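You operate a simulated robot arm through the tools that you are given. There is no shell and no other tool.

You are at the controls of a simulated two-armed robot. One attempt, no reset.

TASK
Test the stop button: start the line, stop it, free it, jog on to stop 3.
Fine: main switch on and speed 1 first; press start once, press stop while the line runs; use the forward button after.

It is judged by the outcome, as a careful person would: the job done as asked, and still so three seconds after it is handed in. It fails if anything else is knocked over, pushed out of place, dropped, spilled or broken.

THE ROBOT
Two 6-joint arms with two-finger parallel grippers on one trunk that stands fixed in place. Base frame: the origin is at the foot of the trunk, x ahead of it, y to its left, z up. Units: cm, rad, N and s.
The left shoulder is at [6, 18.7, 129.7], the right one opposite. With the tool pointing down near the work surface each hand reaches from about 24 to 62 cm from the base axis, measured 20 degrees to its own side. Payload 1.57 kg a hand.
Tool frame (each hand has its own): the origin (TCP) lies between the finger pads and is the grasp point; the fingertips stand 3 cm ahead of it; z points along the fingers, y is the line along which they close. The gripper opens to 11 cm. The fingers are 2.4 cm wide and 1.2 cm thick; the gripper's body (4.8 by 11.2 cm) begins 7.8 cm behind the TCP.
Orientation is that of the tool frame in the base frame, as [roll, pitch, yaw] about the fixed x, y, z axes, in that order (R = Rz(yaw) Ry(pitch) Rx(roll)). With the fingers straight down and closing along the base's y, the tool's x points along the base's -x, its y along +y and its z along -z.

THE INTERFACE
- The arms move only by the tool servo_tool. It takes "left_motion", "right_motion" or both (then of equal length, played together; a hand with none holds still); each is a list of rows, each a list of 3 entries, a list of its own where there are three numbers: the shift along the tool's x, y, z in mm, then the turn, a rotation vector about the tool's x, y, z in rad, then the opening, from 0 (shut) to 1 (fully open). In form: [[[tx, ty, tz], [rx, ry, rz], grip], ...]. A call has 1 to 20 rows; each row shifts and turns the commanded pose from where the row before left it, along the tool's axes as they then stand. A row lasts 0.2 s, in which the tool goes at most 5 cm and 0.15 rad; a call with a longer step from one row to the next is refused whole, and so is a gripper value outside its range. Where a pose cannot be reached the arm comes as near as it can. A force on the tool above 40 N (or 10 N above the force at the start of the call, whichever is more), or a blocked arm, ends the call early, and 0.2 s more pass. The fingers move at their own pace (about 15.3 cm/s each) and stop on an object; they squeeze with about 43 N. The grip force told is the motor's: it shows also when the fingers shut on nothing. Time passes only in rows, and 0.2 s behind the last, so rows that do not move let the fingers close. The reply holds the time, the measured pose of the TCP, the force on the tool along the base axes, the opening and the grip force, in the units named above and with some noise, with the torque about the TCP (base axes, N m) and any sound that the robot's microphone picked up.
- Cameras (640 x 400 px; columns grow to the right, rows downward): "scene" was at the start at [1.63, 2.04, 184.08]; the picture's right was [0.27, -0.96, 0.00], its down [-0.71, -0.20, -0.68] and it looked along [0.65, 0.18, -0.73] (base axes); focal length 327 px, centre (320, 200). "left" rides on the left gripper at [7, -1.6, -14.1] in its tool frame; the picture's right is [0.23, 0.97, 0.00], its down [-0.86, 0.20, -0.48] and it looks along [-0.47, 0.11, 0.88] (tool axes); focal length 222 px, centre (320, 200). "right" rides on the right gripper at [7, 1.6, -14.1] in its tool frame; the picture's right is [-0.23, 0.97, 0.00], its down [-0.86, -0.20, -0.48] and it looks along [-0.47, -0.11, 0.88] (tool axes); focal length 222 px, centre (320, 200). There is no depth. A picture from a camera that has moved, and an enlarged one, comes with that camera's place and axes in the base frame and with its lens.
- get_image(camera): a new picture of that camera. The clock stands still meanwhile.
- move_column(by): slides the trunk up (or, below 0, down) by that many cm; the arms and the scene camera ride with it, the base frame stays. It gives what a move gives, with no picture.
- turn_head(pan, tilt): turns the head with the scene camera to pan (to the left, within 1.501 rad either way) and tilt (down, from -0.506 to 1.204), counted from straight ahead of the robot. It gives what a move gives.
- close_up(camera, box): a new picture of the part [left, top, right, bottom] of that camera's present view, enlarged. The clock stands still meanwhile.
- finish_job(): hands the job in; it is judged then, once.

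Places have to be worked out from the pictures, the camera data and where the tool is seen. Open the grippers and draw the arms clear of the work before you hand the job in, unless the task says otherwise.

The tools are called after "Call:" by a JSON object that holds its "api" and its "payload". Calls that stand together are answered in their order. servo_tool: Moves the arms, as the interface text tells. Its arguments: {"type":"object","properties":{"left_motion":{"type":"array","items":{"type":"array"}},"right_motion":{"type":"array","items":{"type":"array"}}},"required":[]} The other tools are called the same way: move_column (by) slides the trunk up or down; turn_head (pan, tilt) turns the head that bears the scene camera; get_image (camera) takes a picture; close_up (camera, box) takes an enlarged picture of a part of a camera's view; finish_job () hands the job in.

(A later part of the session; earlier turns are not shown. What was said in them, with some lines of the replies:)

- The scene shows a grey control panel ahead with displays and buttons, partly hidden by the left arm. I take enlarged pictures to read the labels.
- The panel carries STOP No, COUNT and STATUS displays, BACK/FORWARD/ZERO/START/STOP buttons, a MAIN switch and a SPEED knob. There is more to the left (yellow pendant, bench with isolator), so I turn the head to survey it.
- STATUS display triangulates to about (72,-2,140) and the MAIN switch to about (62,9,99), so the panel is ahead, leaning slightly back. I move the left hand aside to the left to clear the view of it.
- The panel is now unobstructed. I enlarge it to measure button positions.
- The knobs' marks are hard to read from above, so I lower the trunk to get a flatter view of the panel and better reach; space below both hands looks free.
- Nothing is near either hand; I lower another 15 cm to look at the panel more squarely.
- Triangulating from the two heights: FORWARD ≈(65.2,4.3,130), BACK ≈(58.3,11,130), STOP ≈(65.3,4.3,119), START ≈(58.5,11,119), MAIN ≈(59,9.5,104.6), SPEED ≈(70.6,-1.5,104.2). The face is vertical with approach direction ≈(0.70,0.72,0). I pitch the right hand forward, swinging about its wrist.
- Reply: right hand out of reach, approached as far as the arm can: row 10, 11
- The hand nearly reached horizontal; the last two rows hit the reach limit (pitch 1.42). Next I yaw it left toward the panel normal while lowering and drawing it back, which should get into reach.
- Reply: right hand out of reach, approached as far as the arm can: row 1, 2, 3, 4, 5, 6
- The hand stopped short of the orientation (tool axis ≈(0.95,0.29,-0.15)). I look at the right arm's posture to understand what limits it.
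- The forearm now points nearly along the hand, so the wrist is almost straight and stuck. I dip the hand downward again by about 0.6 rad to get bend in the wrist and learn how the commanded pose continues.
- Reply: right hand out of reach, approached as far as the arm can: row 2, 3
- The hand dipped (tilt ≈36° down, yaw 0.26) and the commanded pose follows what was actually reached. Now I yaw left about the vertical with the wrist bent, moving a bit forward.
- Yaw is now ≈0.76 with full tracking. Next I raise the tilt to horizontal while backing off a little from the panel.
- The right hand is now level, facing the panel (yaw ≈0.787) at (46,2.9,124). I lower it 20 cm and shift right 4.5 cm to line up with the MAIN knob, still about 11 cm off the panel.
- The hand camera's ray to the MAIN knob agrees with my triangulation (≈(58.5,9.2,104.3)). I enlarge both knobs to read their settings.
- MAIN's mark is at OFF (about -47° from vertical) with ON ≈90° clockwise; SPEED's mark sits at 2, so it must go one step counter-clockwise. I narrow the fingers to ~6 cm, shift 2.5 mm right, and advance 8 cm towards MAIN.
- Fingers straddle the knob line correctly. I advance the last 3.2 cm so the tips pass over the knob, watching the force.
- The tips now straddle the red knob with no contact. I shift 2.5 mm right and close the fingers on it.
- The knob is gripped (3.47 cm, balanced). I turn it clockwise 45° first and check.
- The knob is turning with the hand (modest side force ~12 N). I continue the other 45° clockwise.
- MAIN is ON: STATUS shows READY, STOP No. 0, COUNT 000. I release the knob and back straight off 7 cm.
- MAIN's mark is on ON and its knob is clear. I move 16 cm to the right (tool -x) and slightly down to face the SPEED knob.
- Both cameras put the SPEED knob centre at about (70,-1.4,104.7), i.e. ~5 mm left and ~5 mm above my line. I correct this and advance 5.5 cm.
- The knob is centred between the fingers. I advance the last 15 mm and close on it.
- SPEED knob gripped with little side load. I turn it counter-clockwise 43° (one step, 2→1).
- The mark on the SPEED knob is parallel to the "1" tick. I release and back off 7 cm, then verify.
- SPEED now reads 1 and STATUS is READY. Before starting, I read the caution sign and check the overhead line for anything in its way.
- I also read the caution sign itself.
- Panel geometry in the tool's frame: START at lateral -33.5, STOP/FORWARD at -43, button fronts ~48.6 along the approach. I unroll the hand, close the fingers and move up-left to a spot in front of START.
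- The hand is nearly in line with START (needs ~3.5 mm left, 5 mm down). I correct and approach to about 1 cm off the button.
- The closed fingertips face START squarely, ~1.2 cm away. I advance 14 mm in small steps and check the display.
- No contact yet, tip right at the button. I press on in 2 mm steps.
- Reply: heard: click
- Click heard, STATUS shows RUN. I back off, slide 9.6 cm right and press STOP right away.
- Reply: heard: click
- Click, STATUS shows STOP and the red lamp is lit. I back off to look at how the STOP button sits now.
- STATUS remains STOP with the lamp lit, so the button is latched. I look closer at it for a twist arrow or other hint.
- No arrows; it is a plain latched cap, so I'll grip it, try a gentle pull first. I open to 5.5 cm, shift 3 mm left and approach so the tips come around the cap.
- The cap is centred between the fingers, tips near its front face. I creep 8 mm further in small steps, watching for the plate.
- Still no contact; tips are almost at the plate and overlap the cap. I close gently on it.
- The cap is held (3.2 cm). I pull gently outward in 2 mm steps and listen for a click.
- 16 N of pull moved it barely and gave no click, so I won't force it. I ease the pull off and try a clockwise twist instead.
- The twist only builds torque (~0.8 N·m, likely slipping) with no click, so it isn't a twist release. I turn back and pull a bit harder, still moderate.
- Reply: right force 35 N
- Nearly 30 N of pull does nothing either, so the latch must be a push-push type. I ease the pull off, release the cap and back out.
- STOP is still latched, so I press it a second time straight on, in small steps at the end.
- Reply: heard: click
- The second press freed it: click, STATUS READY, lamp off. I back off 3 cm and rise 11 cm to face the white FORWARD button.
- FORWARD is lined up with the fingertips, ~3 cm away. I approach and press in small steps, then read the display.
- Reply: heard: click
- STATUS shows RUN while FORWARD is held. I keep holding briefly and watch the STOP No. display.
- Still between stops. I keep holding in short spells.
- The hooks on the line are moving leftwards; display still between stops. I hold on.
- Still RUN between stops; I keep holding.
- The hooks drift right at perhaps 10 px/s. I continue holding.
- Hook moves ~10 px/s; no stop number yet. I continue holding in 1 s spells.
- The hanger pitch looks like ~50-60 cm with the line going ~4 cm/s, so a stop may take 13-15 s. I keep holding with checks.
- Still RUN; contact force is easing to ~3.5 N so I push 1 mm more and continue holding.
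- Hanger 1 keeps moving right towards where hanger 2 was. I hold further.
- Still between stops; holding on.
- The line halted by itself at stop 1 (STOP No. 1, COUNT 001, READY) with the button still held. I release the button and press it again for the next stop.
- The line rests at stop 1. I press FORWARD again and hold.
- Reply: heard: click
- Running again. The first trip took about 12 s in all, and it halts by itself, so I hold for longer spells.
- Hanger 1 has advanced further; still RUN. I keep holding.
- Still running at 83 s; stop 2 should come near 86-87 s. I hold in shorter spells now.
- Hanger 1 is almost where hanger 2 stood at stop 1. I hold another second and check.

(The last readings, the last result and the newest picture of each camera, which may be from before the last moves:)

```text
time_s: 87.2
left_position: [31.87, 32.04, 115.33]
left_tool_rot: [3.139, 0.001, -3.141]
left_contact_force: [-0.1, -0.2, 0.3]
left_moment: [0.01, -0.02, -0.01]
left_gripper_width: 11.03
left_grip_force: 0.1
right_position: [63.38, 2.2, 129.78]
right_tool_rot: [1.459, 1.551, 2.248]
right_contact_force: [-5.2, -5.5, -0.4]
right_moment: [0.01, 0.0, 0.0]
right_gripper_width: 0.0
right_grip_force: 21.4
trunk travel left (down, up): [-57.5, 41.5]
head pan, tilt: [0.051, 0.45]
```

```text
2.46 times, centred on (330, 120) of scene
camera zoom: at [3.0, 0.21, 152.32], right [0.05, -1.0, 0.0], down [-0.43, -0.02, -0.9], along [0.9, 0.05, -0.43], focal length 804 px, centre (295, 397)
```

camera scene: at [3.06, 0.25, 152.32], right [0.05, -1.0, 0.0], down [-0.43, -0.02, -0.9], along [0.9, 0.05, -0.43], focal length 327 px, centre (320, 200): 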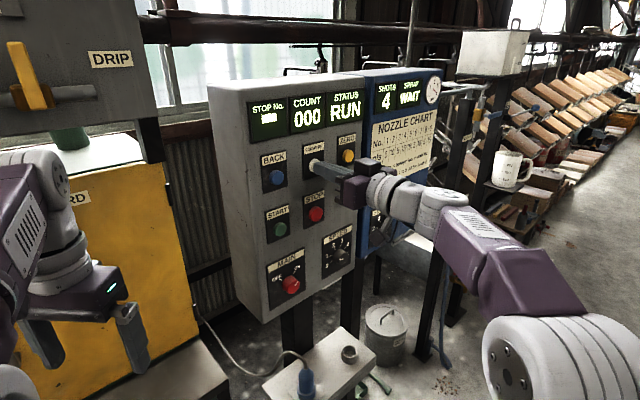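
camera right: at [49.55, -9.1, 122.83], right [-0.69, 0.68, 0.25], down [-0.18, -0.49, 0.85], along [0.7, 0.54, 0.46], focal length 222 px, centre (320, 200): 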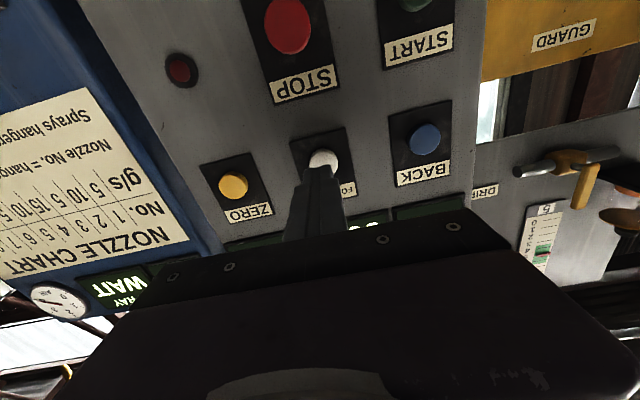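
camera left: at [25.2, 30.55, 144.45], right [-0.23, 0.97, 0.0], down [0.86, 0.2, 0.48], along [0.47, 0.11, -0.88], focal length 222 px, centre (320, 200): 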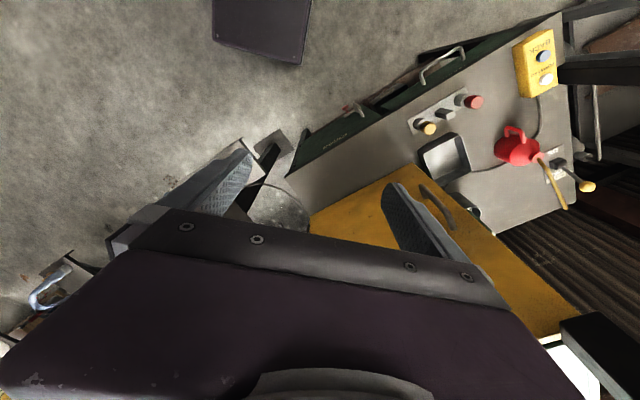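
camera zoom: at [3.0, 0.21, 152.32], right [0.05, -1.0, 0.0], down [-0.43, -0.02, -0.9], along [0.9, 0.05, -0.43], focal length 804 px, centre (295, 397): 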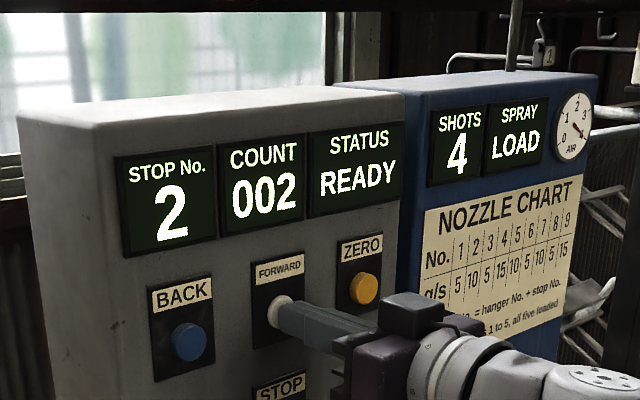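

Stop 2 reached (COUNT 002, READY). I release and press FORWARD once more, the same way, for stop 3.

Call:
{"api": "servo_tool", "payload": {"right_motion": [[[0, 0, -15], [0, 0, 0], 0.0], [[0, 0, 0], [0, 0, 0], 0.0], [[0, 0, 0], [0, 0, 0], 0.0]]}}

Call:
{"api": "servo_tool", "payload": {"right_motion": [[[0, 0, 8], [0, 0, 0], 0.0], [[0, 0, 5], [0, 0, 0], 0.0], [[0, 0, 2], [0, 0, 0], 0.0], [[0, 0, 0], [0, 0, 0], 0.0]]}}

Call:
{"api": "close_up", "payload": {"camera": "scene", "box": [200, 40, 460, 200]}}

```text
time_s: 88.0
left_position: [32.08, 32.19, 115.22]
left_tool_rot: [-3.141, -0.001, 3.14]
left_contact_force: [0.4, -0.3, 0.2]
left_moment: [0.02, -0.01, -0.01]
left_gripper_width: 11.02
left_grip_force: 0.1
right_position: [62.31, 1.19, 129.76]
right_tool_rot: [1.543, 1.55, 2.327]
right_contact_force: [0.4, -0.1, 0.7]
right_moment: [0.01, -0.01, 0.02]
right_gripper_width: 0.0
right_grip_force: 21.1
trunk travel left (down, up): [-57.5, 41.5]
head pan, tilt: [0.051, 0.45]
```

```text
time_s: 89.0
left_position: [31.91, 31.89, 115.32]
left_tool_rot: [-3.14, 0.002, -3.141]
left_contact_force: [0.2, 0.4, -0.1]
left_moment: [-0.01, 0.01, -0.01]
left_gripper_width: 10.99
left_grip_force: 0.0
right_position: [63.4, 2.13, 129.89]
right_tool_rot: [1.515, 1.551, 2.301]
right_contact_force: [-5.3, -3.1, -2.1]
right_moment: [-0.08, 0.06, 0.05]
right_gripper_width: 0.03
right_grip_force: 21.2
trunk travel left (down, up): [-57.5, 41.5]
head pan, tilt: [0.051, 0.45]
heard: click
```

```text
2.46 times, centred on (330, 120) of scene
camera zoom: at [3.01, 0.28, 152.32], right [0.05, -1.0, 0.0], down [-0.43, -0.02, -0.9], along [0.9, 0.05, -0.43], focal length 804 px, centre (295, 397)
```

zoom: 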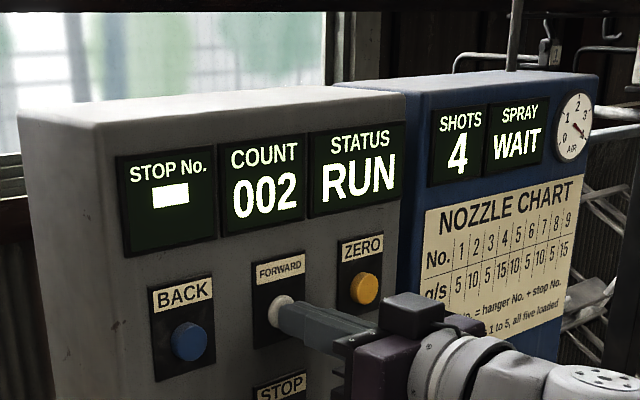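

Running toward stop 3, expected near 100 s. I hold.

Call:
{"api": "servo_tool", "payload": {"right_motion": [[[0, 0, 0], [0, 0, 0], 0.0], [[0, 0, 0], [0, 0, 0], 0.0], [[0, 0, 0], [0, 0, 0], 0.0], [[0, 0, 0], [0, 0, 0], 0.0], [[0, 0, 0], [0, 0, 0], 0.0], [[0, 0, 0], [0, 0, 0], 0.0], [[0, 0, 0], [0, 0, 0], 0.0], [[0, 0, 0], [0, 0, 0], 0.0], [[0, 0, 0], [0, 0, 0], 0.0], [[0, 0, 0], [0, 0, 0], 0.0], [[0, 0, 0], [0, 0, 0], 0.0], [[0, 0, 0], [0, 0, 0], 0.0], [[0, 0, 0], [0, 0, 0], 0.0], [[0, 0, 0], [0, 0, 0], 0.0], [[0, 0, 0], [0, 0, 0], 0.0], [[0, 0, 0], [0, 0, 0], 0.0], [[0, 0, 0], [0, 0, 0], 0.0], [[0, 0, 0], [0, 0, 0], 0.0], [[0, 0, 0], [0, 0, 0], 0.0], [[0, 0, 0], [0, 0, 0], 0.0]]}}

Call:
{"api": "close_up", "payload": {"camera": "scene", "box": [200, 40, 460, 200]}}

```text
time_s: 93.2
left_position: [31.97, 32.01, 115.24]
left_tool_rot: [3.14, 0.002, -3.14]
left_contact_force: [0.0, -0.1, -0.4]
left_moment: [-0.01, 0.01, -0.03]
left_gripper_width: 11.0
left_grip_force: 0.1
right_position: [63.41, 2.0, 129.8]
right_tool_rot: [1.466, 1.551, 2.253]
right_contact_force: [-2.7, -4.2, 0.3]
right_moment: [0.0, -0.01, -0.01]
right_gripper_width: 0.0
right_grip_force: 21.4
trunk travel left (down, up): [-57.5, 41.5]
head pan, tilt: [0.051, 0.45]
```

```text
2.46 times, centred on (330, 120) of scene
camera zoom: at [3.02, 0.24, 152.32], right [0.05, -1.0, 0.0], down [-0.43, -0.02, -0.9], along [0.9, 0.05, -0.43], focal length 804 px, centre (295, 397)
```

zoom: 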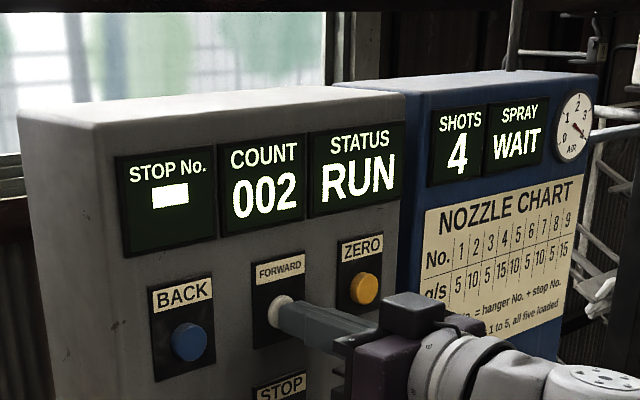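

Still RUN; I push 1 mm to keep the contact and continue holding.

Call:
{"api": "servo_tool", "payload": {"right_motion": [[[0, 0, 1], [0, 0, 0], 0.0], [[0, 0, 0], [0, 0, 0], 0.0], [[0, 0, 0], [0, 0, 0], 0.0], [[0, 0, 0], [0, 0, 0], 0.0], [[0, 0, 0], [0, 0, 0], 0.0], [[0, 0, 0], [0, 0, 0], 0.0], [[0, 0, 0], [0, 0, 0], 0.0], [[0, 0, 0], [0, 0, 0], 0.0], [[0, 0, 0], [0, 0, 0], 0.0], [[0, 0, 0], [0, 0, 0], 0.0], [[0, 0, 0], [0, 0, 0], 0.0], [[0, 0, 0], [0, 0, 0], 0.0], [[0, 0, 0], [0, 0, 0], 0.0], [[0, 0, 0], [0, 0, 0], 0.0], [[0, 0, 0], [0, 0, 0], 0.0], [[0, 0, 0], [0, 0, 0], 0.0], [[0, 0, 0], [0, 0, 0], 0.0], [[0, 0, 0], [0, 0, 0], 0.0]]}}

Call:
{"api": "close_up", "payload": {"camera": "scene", "box": [200, 40, 460, 200]}}

```text
time_s: 97.0
left_position: [31.96, 32.07, 115.4]
left_tool_rot: [3.141, 0.0, 3.142]
left_contact_force: [0.8, -0.3, 0.4]
left_moment: [0.04, -0.01, 0.0]
left_gripper_width: 11.01
left_grip_force: 0.0
right_position: [63.29, 2.12, 129.77]
right_tool_rot: [1.447, 1.551, 2.233]
right_contact_force: [-5.1, -6.4, 1.8]
right_moment: [0.03, -0.02, -0.03]
right_gripper_width: 0.0
right_grip_force: 20.7
trunk travel left (down, up): [-57.5, 41.5]
head pan, tilt: [0.051, 0.45]
```

```text
2.46 times, centred on (330, 120) of scene
camera zoom: at [2.96, 0.18, 152.32], right [0.05, -1.0, 0.0], down [-0.43, -0.02, -0.9], along [0.9, 0.05, -0.43], focal length 804 px, centre (295, 397)
```

zoom: 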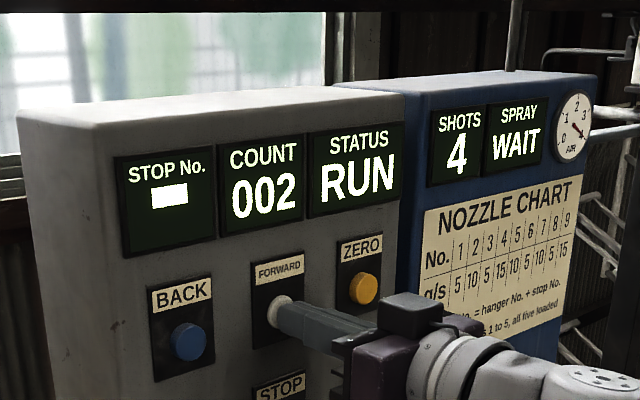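

Still on the way. I hold 2.4 s more and check.

Call:
{"api": "servo_tool", "payload": {"right_motion": [[[0, 0, 0], [0, 0, 0], 0.0], [[0, 0, 0], [0, 0, 0], 0.0], [[0, 0, 0], [0, 0, 0], 0.0], [[0, 0, 0], [0, 0, 0], 0.0], [[0, 0, 0], [0, 0, 0], 0.0], [[0, 0, 0], [0, 0, 0], 0.0], [[0, 0, 0], [0, 0, 0], 0.0], [[0, 0, 0], [0, 0, 0], 0.0], [[0, 0, 0], [0, 0, 0], 0.0], [[0, 0, 0], [0, 0, 0], 0.0], [[0, 0, 0], [0, 0, 0], 0.0]]}}

Call:
{"api": "close_up", "payload": {"camera": "scene", "box": [200, 40, 460, 200]}}

```text
time_s: 99.4
left_position: [32.0, 32.04, 115.36]
left_tool_rot: [3.139, 0.003, 3.141]
left_contact_force: [0.1, 0.9, 0.0]
left_moment: [0.02, 0.0, 0.0]
left_gripper_width: 10.98
left_grip_force: 0.0
right_position: [63.37, 2.12, 129.81]
right_tool_rot: [1.449, 1.551, 2.237]
right_contact_force: [-5.2, -5.6, -0.4]
right_moment: [0.03, 0.01, -0.01]
right_gripper_width: 0.01
right_grip_force: 20.9
trunk travel left (down, up): [-57.5, 41.5]
head pan, tilt: [0.051, 0.45]
```

```text
2.46 times, centred on (330, 120) of scene
camera zoom: at [2.96, 0.19, 152.32], right [0.05, -1.0, 0.0], down [-0.43, -0.02, -0.9], along [0.9, 0.05, -0.43], focal length 804 px, centre (295, 397)
```

zoom: 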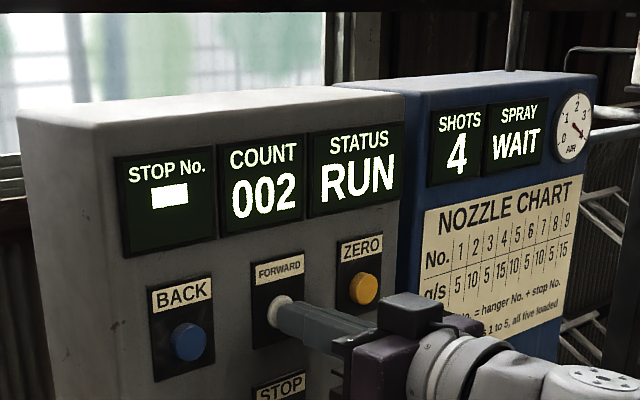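

Close to the stop now. I hold about a second more.

Call:
{"api": "servo_tool", "payload": {"right_motion": [[[0, 0, 0], [0, 0, 0], 0.0], [[0, 0, 0], [0, 0, 0], 0.0], [[0, 0, 0], [0, 0, 0], 0.0], [[0, 0, 0], [0, 0, 0], 0.0], [[0, 0, 0], [0, 0, 0], 0.0]]}}

Call:
{"api": "close_up", "payload": {"camera": "scene", "box": [200, 40, 460, 200]}}

```text
time_s: 100.6
left_position: [32.03, 32.01, 115.37]
left_tool_rot: [3.14, 0.003, -3.141]
left_contact_force: [0.5, 1.4, 0.7]
left_moment: [0.02, 0.02, 0.0]
left_gripper_width: 10.99
left_grip_force: 0.0
right_position: [63.26, 2.27, 129.66]
right_tool_rot: [1.45, 1.55, 2.234]
right_contact_force: [-5.4, -5.8, -1.2]
right_moment: [-0.01, 0.05, -0.02]
right_gripper_width: 0.02
right_grip_force: 21.4
trunk travel left (down, up): [-57.5, 41.5]
head pan, tilt: [0.051, 0.45]
```

```text
2.46 times, centred on (330, 120) of scene
camera zoom: at [2.96, 0.19, 152.32], right [0.05, -1.0, 0.0], down [-0.43, -0.02, -0.9], along [0.9, 0.05, -0.43], focal length 804 px, centre (295, 397)
```

zoom: 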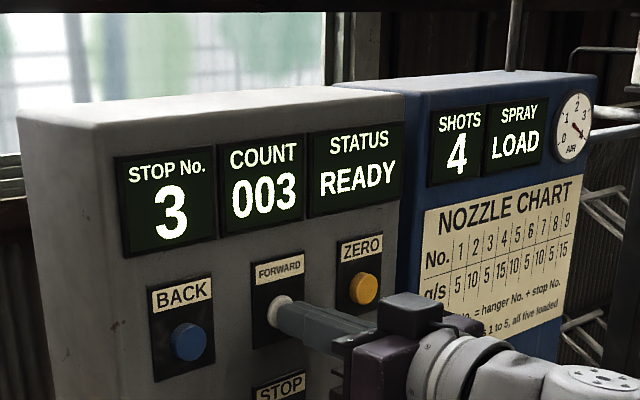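

STOP No. 3, COUNT 003, READY. I release the button and withdraw straight back 15 cm, then open the gripper.

Call:
{"api": "servo_tool", "payload": {"right_motion": [[[0, 0, -15], [0, 0, 0], 0.0], [[0, 0, -20], [0, 0, 0], 0.0], [[0, 0, -25], [0, 0, 0], 0.0], [[0, 0, -25], [0, 0, 0], 0.0], [[0, 0, -25], [0, 0, 0], 0.0], [[0, 0, -20], [0, 0, 0], 0.0], [[0, 0, -20], [0, 0, 0], 0.3], [[0, 0, 0], [0, 0, 0], 0.7], [[0, 0, 0], [0, 0, 0], 1.0], [[0, 0, 0], [0, 0, 0], 1.0]]}}

Call:
{"api": "get_image", "payload": {"camera": "scene"}}

Call:
{"api": "close_up", "payload": {"camera": "scene", "box": [200, 70, 460, 270]}}

```text
time_s: 102.8
left_position: [32.12, 32.11, 115.19]
left_tool_rot: [-3.141, 0.0, 3.142]
left_contact_force: [-0.6, -0.9, -0.5]
left_moment: [0.02, -0.02, -0.02]
left_gripper_width: 10.98
left_grip_force: 0.1
right_position: [52.83, -8.4, 129.76]
right_tool_rot: [1.533, 1.551, 2.317]
right_contact_force: [-0.3, -0.1, -0.5]
right_moment: [-0.02, -0.01, 0.01]
right_gripper_width: 11.0
right_grip_force: 0.1
trunk travel left (down, up): [-57.5, 41.5]
head pan, tilt: [0.051, 0.45]
```

```text
taken
camera scene: at [3.15, 0.38, 152.32], right [0.05, -1.0, 0.0], down [-0.43, -0.02, -0.9], along [0.9, 0.05, -0.44], focal length 327 px, centre (320, 200)
```

scene: 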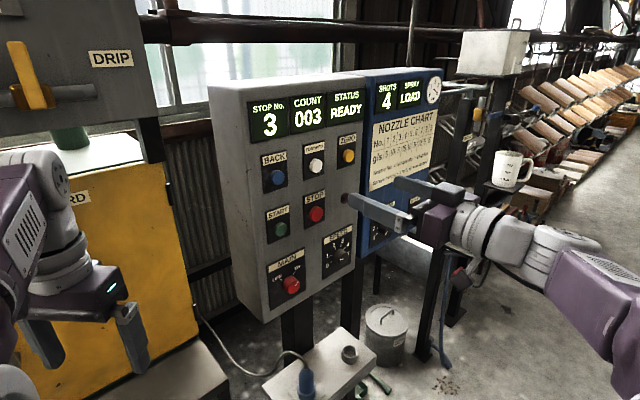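

```text
2.00 times, centred on (330, 170) of scene
camera zoom: at [3.15, 0.38, 152.32], right [0.05, -1.0, 0.0], down [-0.43, -0.02, -0.9], along [0.9, 0.05, -0.44], focal length 653 px, centre (300, 260)
```

zoom: 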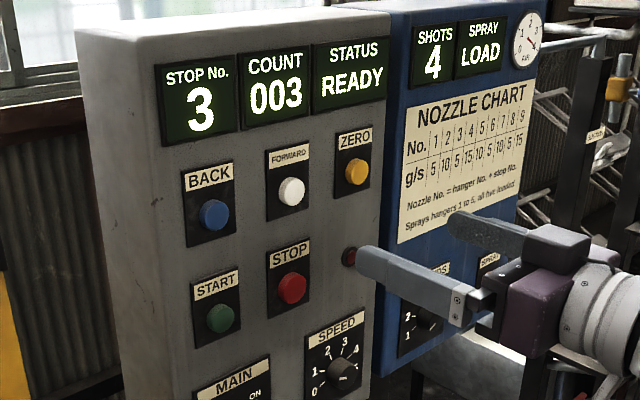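

Stop 3 holds, STATUS READY, MAIN on, SPEED 1, lamp off, and both grippers are open. I draw back another 6 cm and check once more that everything stays put.

Call:
{"api": "servo_tool", "payload": {"right_motion": [[[0, 0, -20], [0, 0, 0], 1], [[0, 0, -20], [0, 0, 0], 1], [[0, 0, -20], [0, 0, 0], 1], [[0, 0, 0], [0, 0, 0], 1], [[0, 0, 0], [0, 0, 0], 1], [[0, 0, 0], [0, 0, 0], 1]]}}

Call:
{"api": "get_image", "payload": {"camera": "scene"}}

Call:
{"api": "close_up", "payload": {"camera": "scene", "box": [200, 70, 460, 330]}}

```text
time_s: 104.2
left_position: [32.03, 32.17, 115.3]
left_tool_rot: [3.14, 0.0, 3.141]
left_contact_force: [-0.1, 0.0, 0.5]
left_moment: [0.02, 0.0, 0.0]
left_gripper_width: 11.01
left_grip_force: 0.1
right_position: [48.72, -12.66, 129.66]
right_tool_rot: [1.527, 1.549, 2.314]
right_contact_force: [-0.5, 0.0, -0.5]
right_moment: [0.03, 0.0, 0.01]
right_gripper_width: 10.99
right_grip_force: 0.1
trunk travel left (down, up): [-57.5, 41.5]
head pan, tilt: [0.051, 0.45]
```

```text
taken
camera scene: at [3.15, 0.37, 152.32], right [0.05, -1.0, 0.0], down [-0.43, -0.02, -0.9], along [0.9, 0.05, -0.44], focal length 327 px, centre (320, 200)
```

scene: 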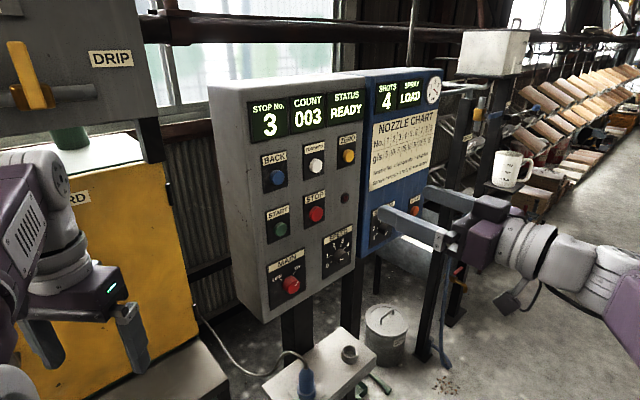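

```text
1.54 times, centred on (330, 200) of scene
camera zoom: at [3.15, 0.37, 152.32], right [0.05, -1.0, 0.0], down [-0.43, -0.02, -0.9], along [0.9, 0.05, -0.44], focal length 503 px, centre (305, 200)
```

zoom: 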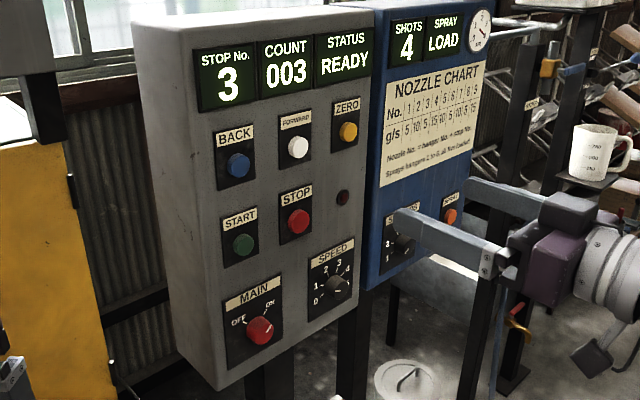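

The line rests at stop 3 with STATUS READY, MAIN on, speed 1, stop freed, and both arms are clear with grippers open. I hand the job in.

Call:
{"api": "finish_job", "payload": {}}

```text
The job is handed in.
```

The stop button works, and the line now rests at stop 3 with STATUS READY.

- **Setup:** I turned the main switch on and moved the speed knob from 2 to 1.
- **Start and stop:** I pressed start once and STATUS went to RUN. I pressed stop about two seconds later; STATUS went to STOP, the red lamp lit, and the button stayed latched.
- **Freeing it:** A second press released it: STATUS went back to READY and the lamp went out. Before that I tried pulling it (up to about 30 N along the button, plus some sideways load) and twisting it, and neither did anything.
- **Jogging:** I held the panel's forward button once for each stop. The line halted by itself at stops 1, 2 and 3, and COUNT reads 003.

Both grippers are open and the arms are clear of the panel. Nothing else looked disturbed in the last picture.
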